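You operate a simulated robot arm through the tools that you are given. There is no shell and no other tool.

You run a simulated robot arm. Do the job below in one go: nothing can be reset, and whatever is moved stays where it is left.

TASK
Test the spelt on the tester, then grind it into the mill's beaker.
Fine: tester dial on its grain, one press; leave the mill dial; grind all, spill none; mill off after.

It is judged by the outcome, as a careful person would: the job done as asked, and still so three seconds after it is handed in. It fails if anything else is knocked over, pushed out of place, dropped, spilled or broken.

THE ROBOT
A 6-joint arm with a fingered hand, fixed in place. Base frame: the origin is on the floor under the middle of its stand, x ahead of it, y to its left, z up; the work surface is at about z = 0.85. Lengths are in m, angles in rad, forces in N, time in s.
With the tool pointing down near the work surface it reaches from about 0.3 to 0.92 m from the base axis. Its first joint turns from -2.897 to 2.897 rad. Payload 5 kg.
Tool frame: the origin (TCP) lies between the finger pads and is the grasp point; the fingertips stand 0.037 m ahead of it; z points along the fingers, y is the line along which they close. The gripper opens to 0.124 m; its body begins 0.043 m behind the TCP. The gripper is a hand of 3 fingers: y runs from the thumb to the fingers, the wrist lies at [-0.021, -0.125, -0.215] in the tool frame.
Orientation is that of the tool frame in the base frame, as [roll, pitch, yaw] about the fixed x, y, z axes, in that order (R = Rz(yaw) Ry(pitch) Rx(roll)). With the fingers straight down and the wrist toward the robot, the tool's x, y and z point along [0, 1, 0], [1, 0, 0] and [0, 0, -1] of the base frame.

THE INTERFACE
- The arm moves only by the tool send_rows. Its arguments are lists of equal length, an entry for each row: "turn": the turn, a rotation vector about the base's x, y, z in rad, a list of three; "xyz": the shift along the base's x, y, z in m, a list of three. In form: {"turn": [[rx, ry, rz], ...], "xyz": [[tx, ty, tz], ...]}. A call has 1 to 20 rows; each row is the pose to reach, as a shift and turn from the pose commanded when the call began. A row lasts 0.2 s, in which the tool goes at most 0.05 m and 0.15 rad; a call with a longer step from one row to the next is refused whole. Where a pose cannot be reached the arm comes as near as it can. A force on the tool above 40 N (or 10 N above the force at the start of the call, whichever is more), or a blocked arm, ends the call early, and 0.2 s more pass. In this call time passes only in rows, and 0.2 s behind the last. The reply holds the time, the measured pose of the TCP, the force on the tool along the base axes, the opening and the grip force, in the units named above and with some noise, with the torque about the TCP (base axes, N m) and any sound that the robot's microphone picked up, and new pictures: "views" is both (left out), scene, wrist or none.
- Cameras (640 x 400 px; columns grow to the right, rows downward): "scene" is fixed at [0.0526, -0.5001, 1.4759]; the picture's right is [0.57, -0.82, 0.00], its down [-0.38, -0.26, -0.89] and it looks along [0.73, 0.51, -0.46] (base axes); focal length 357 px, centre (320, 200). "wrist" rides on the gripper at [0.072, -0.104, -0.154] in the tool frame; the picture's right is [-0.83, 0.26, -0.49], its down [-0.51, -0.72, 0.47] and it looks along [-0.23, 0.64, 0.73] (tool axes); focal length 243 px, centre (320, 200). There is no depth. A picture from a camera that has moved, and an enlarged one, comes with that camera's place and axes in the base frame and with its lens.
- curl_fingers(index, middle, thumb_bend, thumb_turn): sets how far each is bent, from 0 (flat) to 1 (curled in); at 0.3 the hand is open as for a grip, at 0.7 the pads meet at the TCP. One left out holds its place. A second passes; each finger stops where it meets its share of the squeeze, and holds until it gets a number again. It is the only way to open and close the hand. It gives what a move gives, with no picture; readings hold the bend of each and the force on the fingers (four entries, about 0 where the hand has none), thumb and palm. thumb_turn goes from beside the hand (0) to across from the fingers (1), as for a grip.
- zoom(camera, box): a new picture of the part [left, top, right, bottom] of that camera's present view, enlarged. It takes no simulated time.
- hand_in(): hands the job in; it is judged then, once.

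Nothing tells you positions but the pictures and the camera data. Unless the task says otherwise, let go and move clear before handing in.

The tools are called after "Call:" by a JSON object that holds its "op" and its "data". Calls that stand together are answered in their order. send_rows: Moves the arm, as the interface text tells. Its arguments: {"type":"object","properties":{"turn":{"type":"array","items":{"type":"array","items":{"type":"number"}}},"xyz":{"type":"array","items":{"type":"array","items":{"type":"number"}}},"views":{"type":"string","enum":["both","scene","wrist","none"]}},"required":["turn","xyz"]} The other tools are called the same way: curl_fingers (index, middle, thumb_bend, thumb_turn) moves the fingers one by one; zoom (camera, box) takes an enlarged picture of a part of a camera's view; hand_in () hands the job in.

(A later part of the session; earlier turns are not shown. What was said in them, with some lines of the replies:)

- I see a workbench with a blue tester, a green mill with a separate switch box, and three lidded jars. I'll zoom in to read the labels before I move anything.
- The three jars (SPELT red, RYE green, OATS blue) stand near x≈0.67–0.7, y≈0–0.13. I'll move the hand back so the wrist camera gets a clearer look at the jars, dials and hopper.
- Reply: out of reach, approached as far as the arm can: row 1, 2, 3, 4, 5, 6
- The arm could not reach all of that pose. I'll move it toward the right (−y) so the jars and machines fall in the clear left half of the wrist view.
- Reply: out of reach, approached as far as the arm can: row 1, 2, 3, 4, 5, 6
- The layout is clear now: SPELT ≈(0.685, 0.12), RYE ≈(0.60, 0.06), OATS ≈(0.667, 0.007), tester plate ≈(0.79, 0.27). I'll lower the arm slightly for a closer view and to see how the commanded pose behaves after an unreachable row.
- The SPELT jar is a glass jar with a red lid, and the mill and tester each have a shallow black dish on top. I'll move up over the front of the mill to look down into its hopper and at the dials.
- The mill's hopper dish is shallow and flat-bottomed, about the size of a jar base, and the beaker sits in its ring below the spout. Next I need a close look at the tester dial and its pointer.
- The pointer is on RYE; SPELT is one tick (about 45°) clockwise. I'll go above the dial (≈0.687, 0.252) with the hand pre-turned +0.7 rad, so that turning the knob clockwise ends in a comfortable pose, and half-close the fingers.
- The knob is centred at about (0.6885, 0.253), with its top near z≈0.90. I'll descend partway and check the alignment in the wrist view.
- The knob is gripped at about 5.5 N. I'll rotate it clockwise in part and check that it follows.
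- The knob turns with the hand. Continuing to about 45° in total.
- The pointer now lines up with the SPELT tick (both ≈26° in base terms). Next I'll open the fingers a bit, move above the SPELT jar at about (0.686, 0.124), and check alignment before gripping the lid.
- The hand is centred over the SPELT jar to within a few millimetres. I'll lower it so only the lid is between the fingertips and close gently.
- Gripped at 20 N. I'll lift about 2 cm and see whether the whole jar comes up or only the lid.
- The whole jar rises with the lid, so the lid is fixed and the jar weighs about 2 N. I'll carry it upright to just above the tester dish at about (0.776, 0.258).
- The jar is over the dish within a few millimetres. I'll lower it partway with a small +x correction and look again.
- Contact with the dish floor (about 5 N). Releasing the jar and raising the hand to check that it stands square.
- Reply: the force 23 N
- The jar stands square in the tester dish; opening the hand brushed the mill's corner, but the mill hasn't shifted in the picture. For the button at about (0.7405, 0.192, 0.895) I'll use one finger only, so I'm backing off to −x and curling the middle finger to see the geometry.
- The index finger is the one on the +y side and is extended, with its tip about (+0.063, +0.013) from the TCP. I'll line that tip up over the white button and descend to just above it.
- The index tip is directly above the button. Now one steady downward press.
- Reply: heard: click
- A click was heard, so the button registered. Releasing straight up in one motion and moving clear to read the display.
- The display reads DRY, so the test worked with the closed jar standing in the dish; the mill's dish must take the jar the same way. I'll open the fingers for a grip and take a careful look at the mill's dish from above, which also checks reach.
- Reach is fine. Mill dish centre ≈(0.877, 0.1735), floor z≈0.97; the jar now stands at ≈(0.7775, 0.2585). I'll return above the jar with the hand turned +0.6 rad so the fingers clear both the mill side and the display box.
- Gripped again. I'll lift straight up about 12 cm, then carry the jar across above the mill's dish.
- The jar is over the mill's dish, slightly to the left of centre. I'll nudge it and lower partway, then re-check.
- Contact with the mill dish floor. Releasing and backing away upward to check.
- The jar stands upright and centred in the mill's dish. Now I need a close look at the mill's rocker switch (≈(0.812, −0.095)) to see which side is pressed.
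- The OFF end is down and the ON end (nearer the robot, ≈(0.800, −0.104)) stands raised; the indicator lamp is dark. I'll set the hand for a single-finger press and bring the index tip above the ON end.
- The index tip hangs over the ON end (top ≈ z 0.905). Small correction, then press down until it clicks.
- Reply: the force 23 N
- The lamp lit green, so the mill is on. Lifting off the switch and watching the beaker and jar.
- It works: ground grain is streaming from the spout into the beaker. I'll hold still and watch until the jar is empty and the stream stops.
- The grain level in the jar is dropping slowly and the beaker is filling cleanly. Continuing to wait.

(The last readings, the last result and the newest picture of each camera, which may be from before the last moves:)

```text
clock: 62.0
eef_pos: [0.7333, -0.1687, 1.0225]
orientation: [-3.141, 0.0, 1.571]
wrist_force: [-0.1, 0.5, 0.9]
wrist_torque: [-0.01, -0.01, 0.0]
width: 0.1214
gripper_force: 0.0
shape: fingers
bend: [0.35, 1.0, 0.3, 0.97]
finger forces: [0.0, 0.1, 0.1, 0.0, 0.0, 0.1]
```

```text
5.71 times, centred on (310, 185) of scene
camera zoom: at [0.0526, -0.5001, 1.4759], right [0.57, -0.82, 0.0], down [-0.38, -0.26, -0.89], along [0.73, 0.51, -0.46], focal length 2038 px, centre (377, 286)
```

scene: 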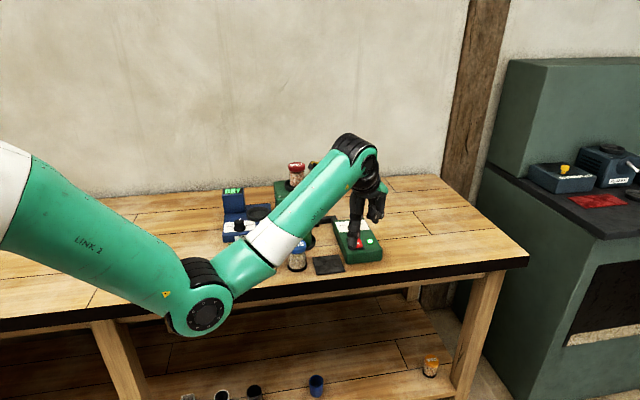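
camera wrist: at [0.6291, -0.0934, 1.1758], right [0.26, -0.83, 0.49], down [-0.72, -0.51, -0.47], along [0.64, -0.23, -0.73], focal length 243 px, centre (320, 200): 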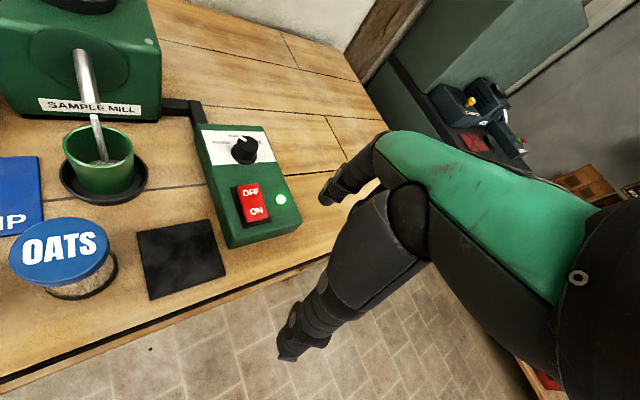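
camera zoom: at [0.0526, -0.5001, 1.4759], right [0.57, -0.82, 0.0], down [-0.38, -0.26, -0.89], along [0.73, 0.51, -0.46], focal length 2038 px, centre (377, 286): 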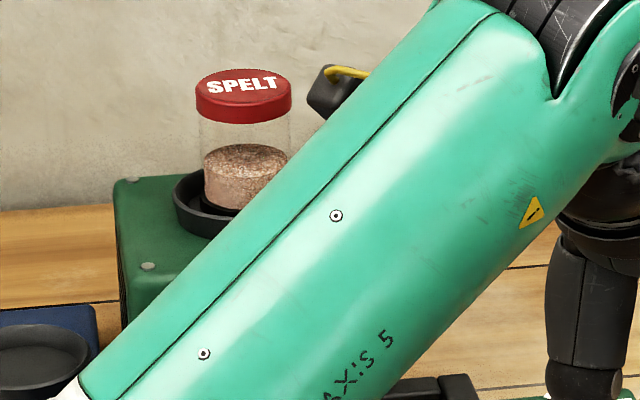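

Call:
{"op": "send_rows", "data": {"turn": [[0, 0, 0], [0, 0, 0], [0, 0, 0], [0, 0, 0], [0, 0, 0], [0, 0, 0], [0, 0, 0], [0, 0, 0], [0, 0, 0], [0, 0, 0], [0, 0, 0], [0, 0, 0], [0, 0, 0], [0, 0, 0], [0, 0, 0], [0, 0, 0], [0, 0, 0], [0, 0, 0], [0, 0, 0], [0, 0, 0]], "xyz": [[0, 0, 0], [0, 0, 0], [0, 0, 0], [0, 0, 0], [0, 0, 0], [0, 0, 0], [0, 0, 0], [0, 0, 0], [0, 0, 0], [0, 0, 0], [0, 0, 0], [0, 0, 0], [0, 0, 0], [0, 0, 0], [0, 0, 0], [0, 0, 0], [0, 0, 0], [0, 0, 0], [0, 0, 0], [0, 0, 0]], "views": "none"}}

Call:
{"op": "zoom", "data": {"camera": "wrist", "box": [0, 0, 300, 230]}}

Call:
{"op": "zoom", "data": {"camera": "scene", "box": [275, 150, 345, 220]}}

```text
clock: 66.2
eef_pos: [0.7344, -0.1678, 1.0228]
orientation: [-3.141, 0.0, 1.57]
wrist_force: [-0.8, -0.6, 0.8]
wrist_torque: [-0.02, 0.03, 0.0]
width: 0.1212
gripper_force: 0.0
shape: fingers
bend: [0.35, 1.0, 0.3, 0.97]
finger forces: [0.0, 0.1, 0.1, 0.0, 0.0, 0.1]
```

```text
1.74 times, centred on (150, 115) of wrist
camera zoom: at [0.6292, -0.0933, 1.1755], right [0.26, -0.83, 0.49], down [-0.72, -0.51, -0.47], along [0.64, -0.23, -0.73], focal length 422 px, centre (616, 348)
```

zoom: 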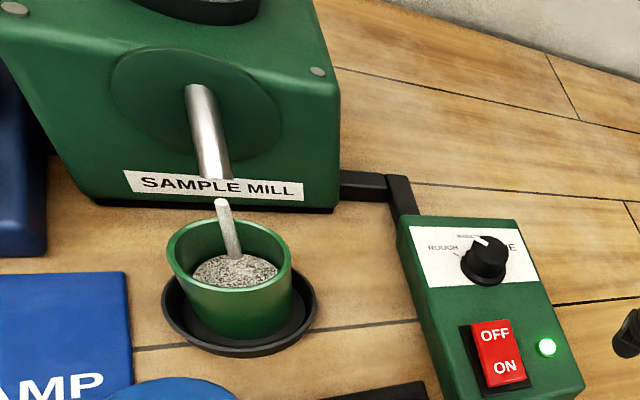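

```text
5.71 times, centred on (310, 185) of scene
camera zoom: at [0.0526, -0.5001, 1.4759], right [0.57, -0.82, 0.0], down [-0.38, -0.26, -0.89], along [0.73, 0.51, -0.46], focal length 2038 px, centre (377, 286)
```

zoom: 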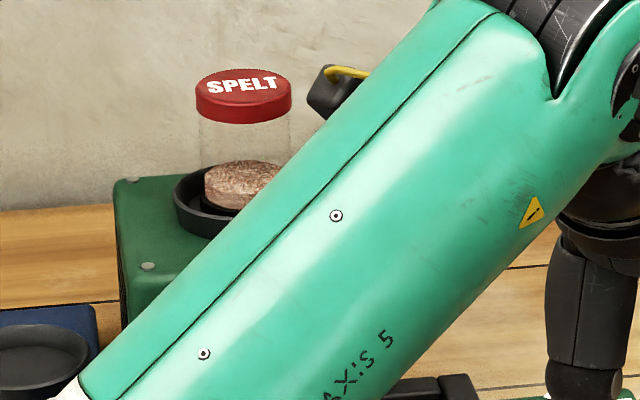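

About a third remains in the jar and the beaker still has plenty of room. Waiting further.

Call:
{"op": "send_rows", "data": {"turn": [[0, 0, 0], [0, 0, 0], [0, 0, 0], [0, 0, 0], [0, 0, 0], [0, 0, 0], [0, 0, 0], [0, 0, 0], [0, 0, 0], [0, 0, 0], [0, 0, 0], [0, 0, 0], [0, 0, 0], [0, 0, 0], [0, 0, 0], [0, 0, 0], [0, 0, 0], [0, 0, 0], [0, 0, 0], [0, 0, 0]], "xyz": [[0, 0, 0], [0, 0, 0], [0, 0, 0], [0, 0, 0], [0, 0, 0], [0, 0, 0], [0, 0, 0], [0, 0, 0], [0, 0, 0], [0, 0, 0], [0, 0, 0], [0, 0, 0], [0, 0, 0], [0, 0, 0], [0, 0, 0], [0, 0, 0], [0, 0, 0], [0, 0, 0], [0, 0, 0], [0, 0, 0]], "views": "none"}}

Call:
{"op": "zoom", "data": {"camera": "wrist", "box": [0, 0, 300, 230]}}

Call:
{"op": "zoom", "data": {"camera": "scene", "box": [275, 150, 345, 220]}}

```text
clock: 70.4
eef_pos: [0.7332, -0.1683, 1.023]
orientation: [3.141, 0.001, 1.568]
wrist_force: [-0.3, 0.8, 0.4]
wrist_torque: [-0.02, -0.02, 0.0]
width: 0.1215
gripper_force: 0.1
shape: fingers
bend: [0.35, 1.0, 0.3, 0.97]
finger forces: [0.0, 0.0, 0.0, 0.1, 0.1, 0.0]
```

```text
1.74 times, centred on (150, 115) of wrist
camera zoom: at [0.6292, -0.0933, 1.1755], right [0.26, -0.83, 0.49], down [-0.72, -0.51, -0.47], along [0.64, -0.23, -0.73], focal length 422 px, centre (616, 348)
```

zoom: 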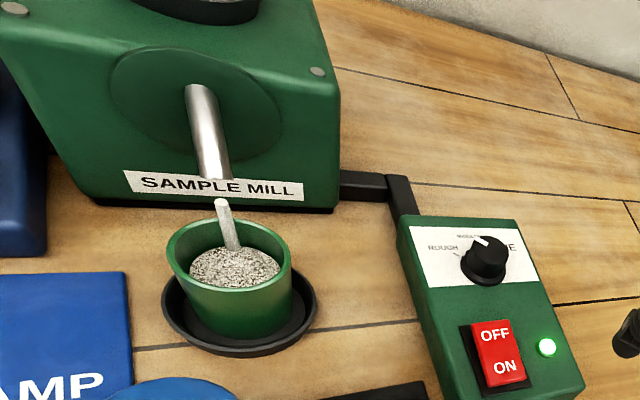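

```text
5.71 times, centred on (310, 185) of scene
camera zoom: at [0.0526, -0.5001, 1.4759], right [0.57, -0.82, 0.0], down [-0.38, -0.26, -0.89], along [0.73, 0.51, -0.46], focal length 2038 px, centre (377, 286)
```

zoom: 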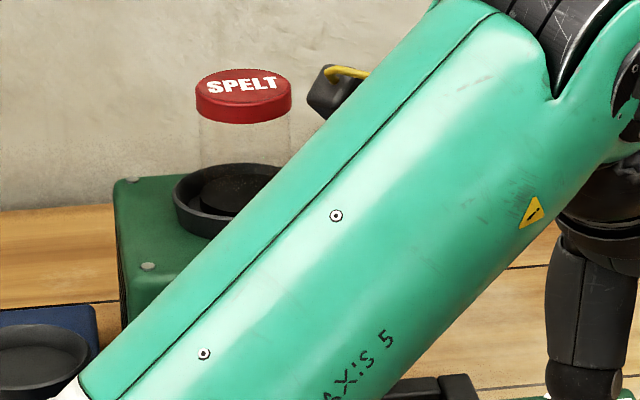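

The jar looks empty but the spout is still running. I'll wait for the stream to stop.

Call:
{"op": "send_rows", "data": {"turn": [[0, 0, 0], [0, 0, 0], [0, 0, 0], [0, 0, 0], [0, 0, 0], [0, 0, 0], [0, 0, 0], [0, 0, 0], [0, 0, 0], [0, 0, 0]], "xyz": [[0, 0, 0], [0, 0, 0], [0, 0, 0], [0, 0, 0], [0, 0, 0], [0, 0, 0], [0, 0, 0], [0, 0, 0], [0, 0, 0], [0, 0, 0]], "views": "none"}}

Call:
{"op": "zoom", "data": {"camera": "wrist", "box": [0, 0, 300, 230]}}

Call:
{"op": "zoom", "data": {"camera": "scene", "box": [275, 150, 345, 220]}}

```text
clock: 72.6
eef_pos: [0.7334, -0.1688, 1.0223]
orientation: [-3.141, -0.001, 1.573]
wrist_force: [0.3, -0.3, -0.5]
wrist_torque: [-0.01, 0.03, 0.02]
width: 0.1213
gripper_force: 0.1
shape: fingers
bend: [0.35, 1.0, 0.3, 0.97]
finger forces: [0.0, 0.0, 0.0, 0.0, 0.0, 0.0]
```

```text
1.74 times, centred on (150, 115) of wrist
camera zoom: at [0.6292, -0.0933, 1.1755], right [0.26, -0.83, 0.49], down [-0.72, -0.51, -0.47], along [0.64, -0.23, -0.73], focal length 422 px, centre (616, 348)
```

zoom: 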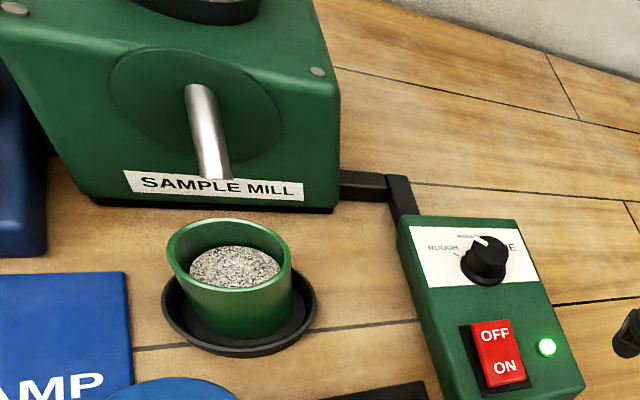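

```text
5.71 times, centred on (310, 185) of scene
camera zoom: at [0.0526, -0.5001, 1.4759], right [0.57, -0.82, 0.0], down [-0.38, -0.26, -0.89], along [0.73, 0.51, -0.46], focal length 2038 px, centre (377, 286)
```

zoom: 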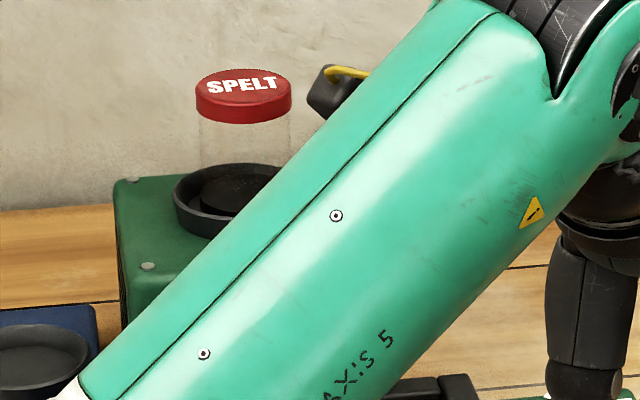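

The stream has stopped and the jar is empty: everything is in the beaker. Now I'll bring the index tip over the OFF end (≈(0.8205, −0.081)), staying clear of the mill dial.

Call:
{"op": "send_rows", "data": {"turn": [[0, 0, 0], [0, 0, 0], [0, 0, 0], [0, 0, 0]], "xyz": [[0.01, 0.03, 0], [0.02, 0.06, -0.02], [0.0237, 0.0755, -0.045], [0.0237, 0.0755, -0.062]], "views": "wrist"}}

Call:
{"op": "zoom", "data": {"camera": "wrist", "box": [230, 130, 390, 270]}}

Call:
{"op": "zoom", "data": {"camera": "scene", "box": [325, 190, 395, 270]}}

```text
clock: 73.6
eef_pos: [0.7558, -0.0934, 0.9633]
orientation: [3.141, 0.0, 1.57]
wrist_force: [0.0, -0.3, -0.6]
wrist_torque: [0.0, 0.01, -0.01]
width: 0.1211
gripper_force: 0.2
shape: fingers
bend: [0.35, 1.0, 0.3, 0.97]
finger forces: [0.1, 0.0, 0.0, 0.1, 0.1, 0.0]
camera wrist: at [0.652, -0.0179, 1.1146], right [0.26, -0.83, 0.49], down [-0.72, -0.51, -0.47], along [0.64, -0.23, -0.73], focal length 243 px, centre (320, 200)
```

wrist: 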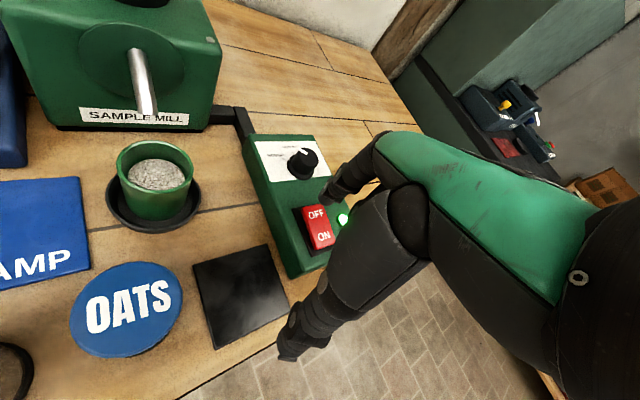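

```text
2.86 times, centred on (310, 200) of wrist
camera zoom: at [0.652, -0.0179, 1.1146], right [0.26, -0.83, 0.49], down [-0.72, -0.51, -0.47], along [0.64, -0.23, -0.73], focal length 693 px, centre (349, 200)
```

zoom: 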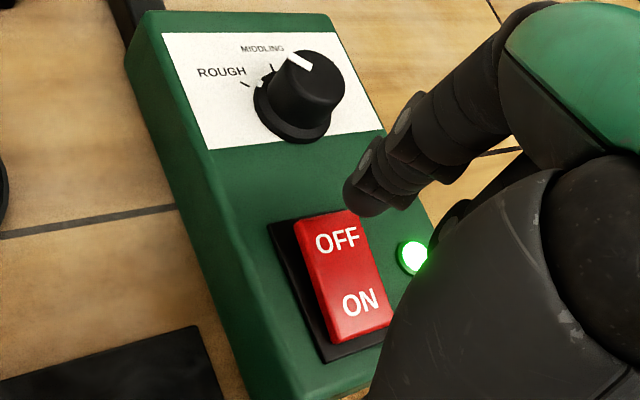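

```text
5.00 times, centred on (360, 230) of scene
camera zoom: at [0.0526, -0.5001, 1.4759], right [0.57, -0.82, 0.0], down [-0.38, -0.26, -0.89], along [0.73, 0.51, -0.46], focal length 1783 px, centre (120, 50)
```

zoom: 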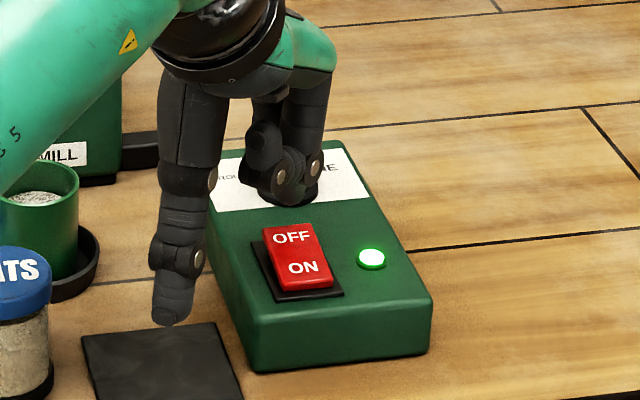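

The tip lines up with the OFF end straight below. Pressing down.

Call:
{"op": "send_rows", "data": {"turn": [[0, 0, 0], [0, 0, 0], [0, 0, 0], [0, 0, 0], [0, 0, 0]], "xyz": [[0, 0, -0.01], [0, 0, -0.018], [0, 0, -0.023], [0, 0, -0.027], [0, 0, -0.03]], "views": "none"}}

Call:
{"op": "zoom", "data": {"camera": "wrist", "box": [230, 130, 390, 270]}}

Call:
{"op": "zoom", "data": {"camera": "scene", "box": [325, 190, 395, 270]}}

```text
clock: 74.8
eef_pos: [0.757, -0.0933, 0.936]
orientation: [3.135, 0.0, 1.571]
wrist_force: [-3.1, 0.9, 17.4]
wrist_torque: [0.2, -0.94, 0.13]
width: 0.1216
gripper_force: 8.3
shape: fingers
bend: [0.35, 1.0, 0.3, 0.97]
finger forces: [16.6, 0.0, 0.0, 0.0, 0.0, 0.1]
```

```text
2.86 times, centred on (310, 200) of wrist
camera zoom: at [0.6521, -0.0181, 1.0865], right [0.26, -0.83, 0.49], down [-0.72, -0.51, -0.48], along [0.65, -0.23, -0.73], focal length 693 px, centre (349, 200)
```

zoom: 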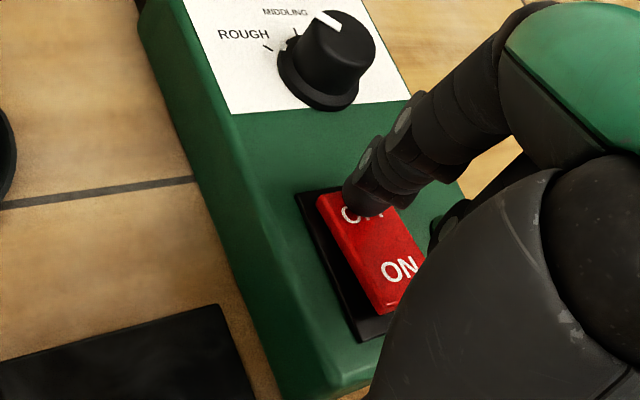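

```text
5.00 times, centred on (360, 230) of scene
camera zoom: at [0.0526, -0.5001, 1.4759], right [0.57, -0.82, 0.0], down [-0.38, -0.26, -0.89], along [0.73, 0.51, -0.46], focal length 1783 px, centre (120, 50)
```

zoom: 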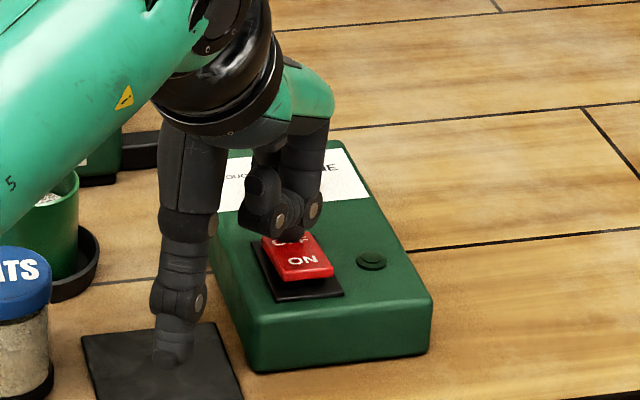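

The lamp went out, so the mill is off. Lifting straight up and moving clear, then a final check of everything.

Call:
{"op": "send_rows", "data": {"turn": [[0, 0, 0], [0, 0, 0], [0, 0, 0], [0, 0, 0], [0, 0, 0], [0, 0, 0], [0, 0, 0]], "xyz": [[0, 0, 0.02], [0, 0, 0.05], [0, 0, 0.09], [-0.02, -0.03, 0.12], [-0.04, -0.07, 0.13], [-0.06, -0.11, 0.13], [-0.08, -0.15, 0.13]]}}

Call:
{"op": "zoom", "data": {"camera": "wrist", "box": [0, 0, 320, 260]}}

Call:
{"op": "zoom", "data": {"camera": "scene", "box": [215, 150, 395, 280]}}

```text
clock: 76.4
eef_pos: [0.6772, -0.2428, 1.0633]
orientation: [3.142, 0.0, 1.571]
wrist_force: [0.8, -0.6, 0.2]
wrist_torque: [-0.04, 0.0, -0.03]
width: 0.1211
gripper_force: 0.0
shape: fingers
bend: [0.35, 1.0, 0.3, 0.97]
finger forces: [0.0, 0.1, 0.0, 0.1, 0.1, 0.1]
camera wrist: at [0.5728, -0.1675, 1.216], right [0.26, -0.83, 0.49], down [-0.72, -0.51, -0.47], along [0.64, -0.23, -0.73], focal length 243 px, centre (320, 200)
```

scene: 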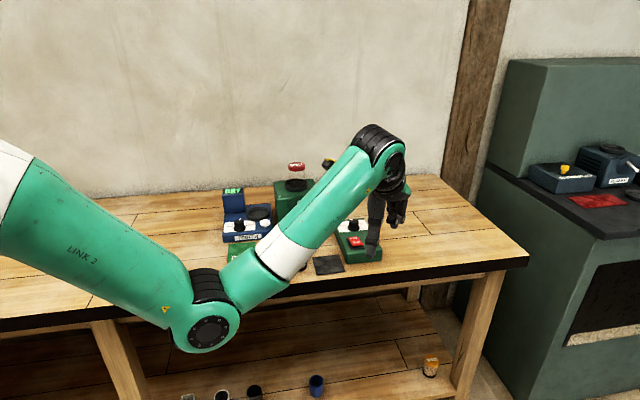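
wrist: 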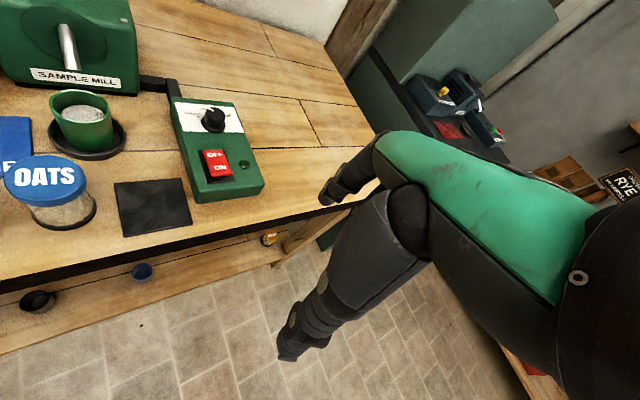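

```text
1.54 times, centred on (160, 130) of wrist
camera zoom: at [0.5728, -0.1675, 1.216], right [0.26, -0.83, 0.49], down [-0.72, -0.51, -0.47], along [0.64, -0.23, -0.73], focal length 373 px, centre (566, 308)
```

zoom: 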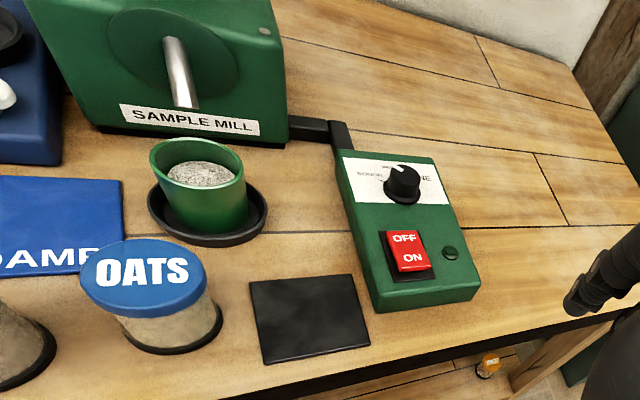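

```text
3.08 times, centred on (305, 215) of scene
camera zoom: at [0.0526, -0.5001, 1.4759], right [0.57, -0.82, 0.0], down [-0.38, -0.26, -0.89], along [0.73, 0.51, -0.46], focal length 1097 px, centre (366, 154)
```

zoom: 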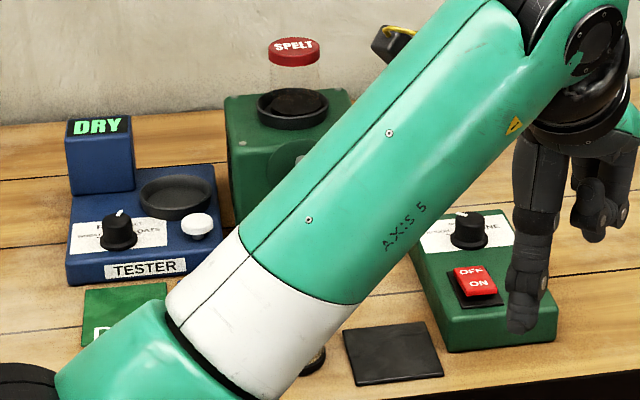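

Lamp dark, rocker on OFF, mill dial unmoved, beaker full with nothing spilled. One last overall view to confirm that the other jars and machines are in place.

Call:
{"op": "send_rows", "data": {"turn": [[0, 0, 0], [0, 0, 0], [0, 0, 0], [0, 0, 0], [0, 0, 0], [0, 0, 0]], "xyz": [[-0.03, 0.02, 0.01], [-0.06, 0.05, 0.01], [-0.09, 0.09, 0.01], [-0.12, 0.13, 0.01], [-0.13, 0.17, 0.01], [-0.13, 0.21, 0.01]]}}

Call:
{"op": "zoom", "data": {"camera": "wrist", "box": [50, 0, 370, 260]}}

Call:
{"op": "zoom", "data": {"camera": "scene", "box": [215, 150, 395, 280]}}

```text
clock: 77.8
eef_pos: [0.5455, -0.0308, 1.0735]
orientation: [3.141, 0.0, 1.569]
wrist_force: [-0.2, 0.1, -0.1]
wrist_torque: [0.03, 0.02, -0.01]
width: 0.1214
gripper_force: 0.1
shape: fingers
bend: [0.35, 1.0, 0.3, 0.97]
finger forces: [0.1, 0.0, 0.0, 0.0, 0.0, 0.0]
camera wrist: at [0.4419, 0.0446, 1.2245], right [0.26, -0.83, 0.49], down [-0.72, -0.51, -0.47], along [0.64, -0.23, -0.73], focal length 243 px, centre (320, 200)
```

scene: 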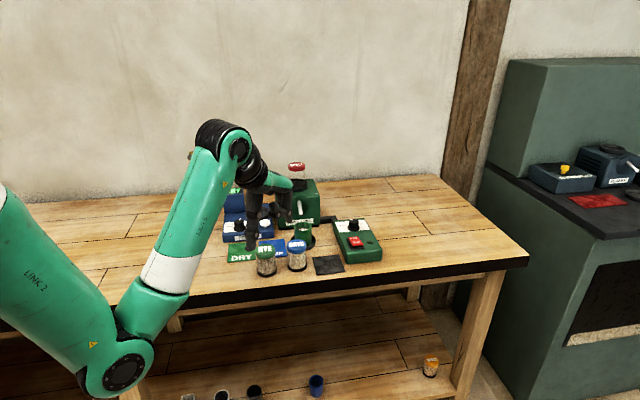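
wrist: 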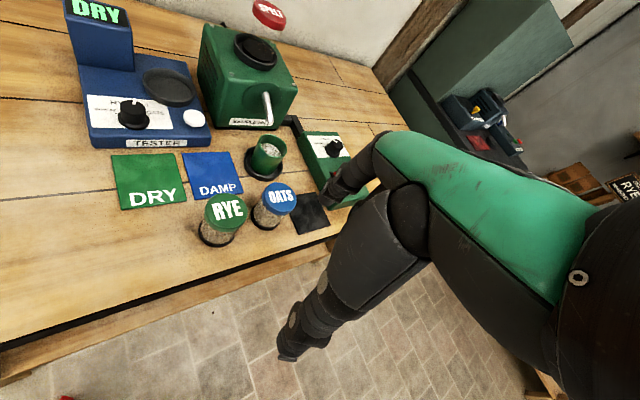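

```text
1.54 times, centred on (210, 130) of wrist
camera zoom: at [0.4419, 0.0446, 1.2245], right [0.26, -0.83, 0.49], down [-0.72, -0.51, -0.47], along [0.64, -0.23, -0.73], focal length 373 px, centre (489, 308)
```

zoom: 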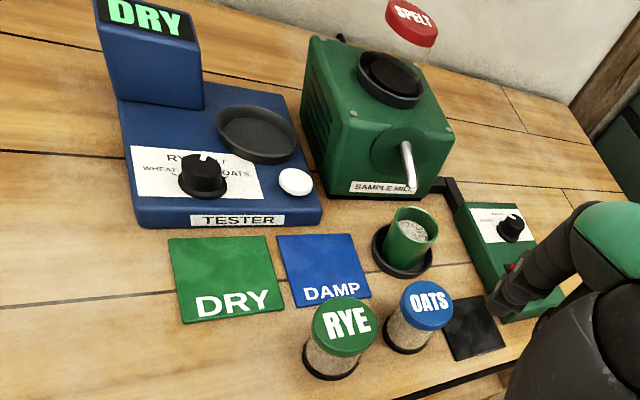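

```text
3.08 times, centred on (305, 215) of scene
camera zoom: at [0.0526, -0.5001, 1.4759], right [0.57, -0.82, 0.0], down [-0.38, -0.26, -0.89], along [0.73, 0.51, -0.46], focal length 1097 px, centre (366, 154)
```

zoom: 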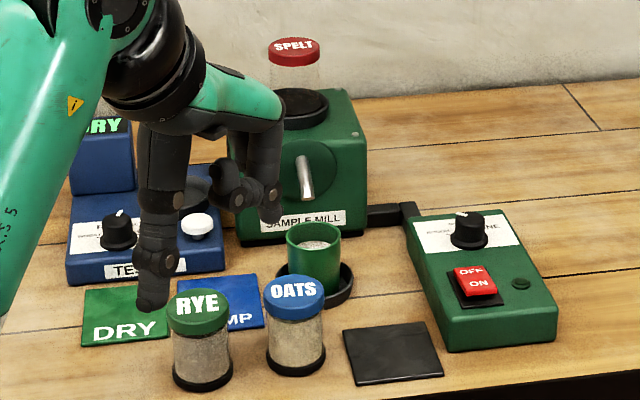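

Everything is in place: the tester reads DRY with its dial on SPELT, the empty jar stands in the mill's dish, and the ground spelt is in the green beaker. The mill is off, its dial is untouched, nothing is spilled, and the hand is clear, so I'm handing in.

Call:
{"op": "hand_in", "data": {}}

```text
The job is handed in.
```

The spelt is tested and ground, and the job is handed in.

- **Test:** I turned the tester dial from RYE to SPELT, stood the jar in the tester's dish and pressed the button once. It clicked and the display reads DRY.
- **Grind:** I moved the jar to the mill's dish and switched the mill on. I waited until the jar was empty and the stream from the spout had stopped. All of it went into the green beaker with no spill visible.
- **Mill:** It is switched off with its lamp dark, and I didn't touch its dial.
- **Contact:** While letting go of the jar at the tester, one finger pressed against the side of the mill at about 20 N. Comparing pictures before and after, the mill did not move.

The empty SPELT jar is still standing in the mill's dish. The RYE and OATS jars are upright where they were, and the hand is clear.
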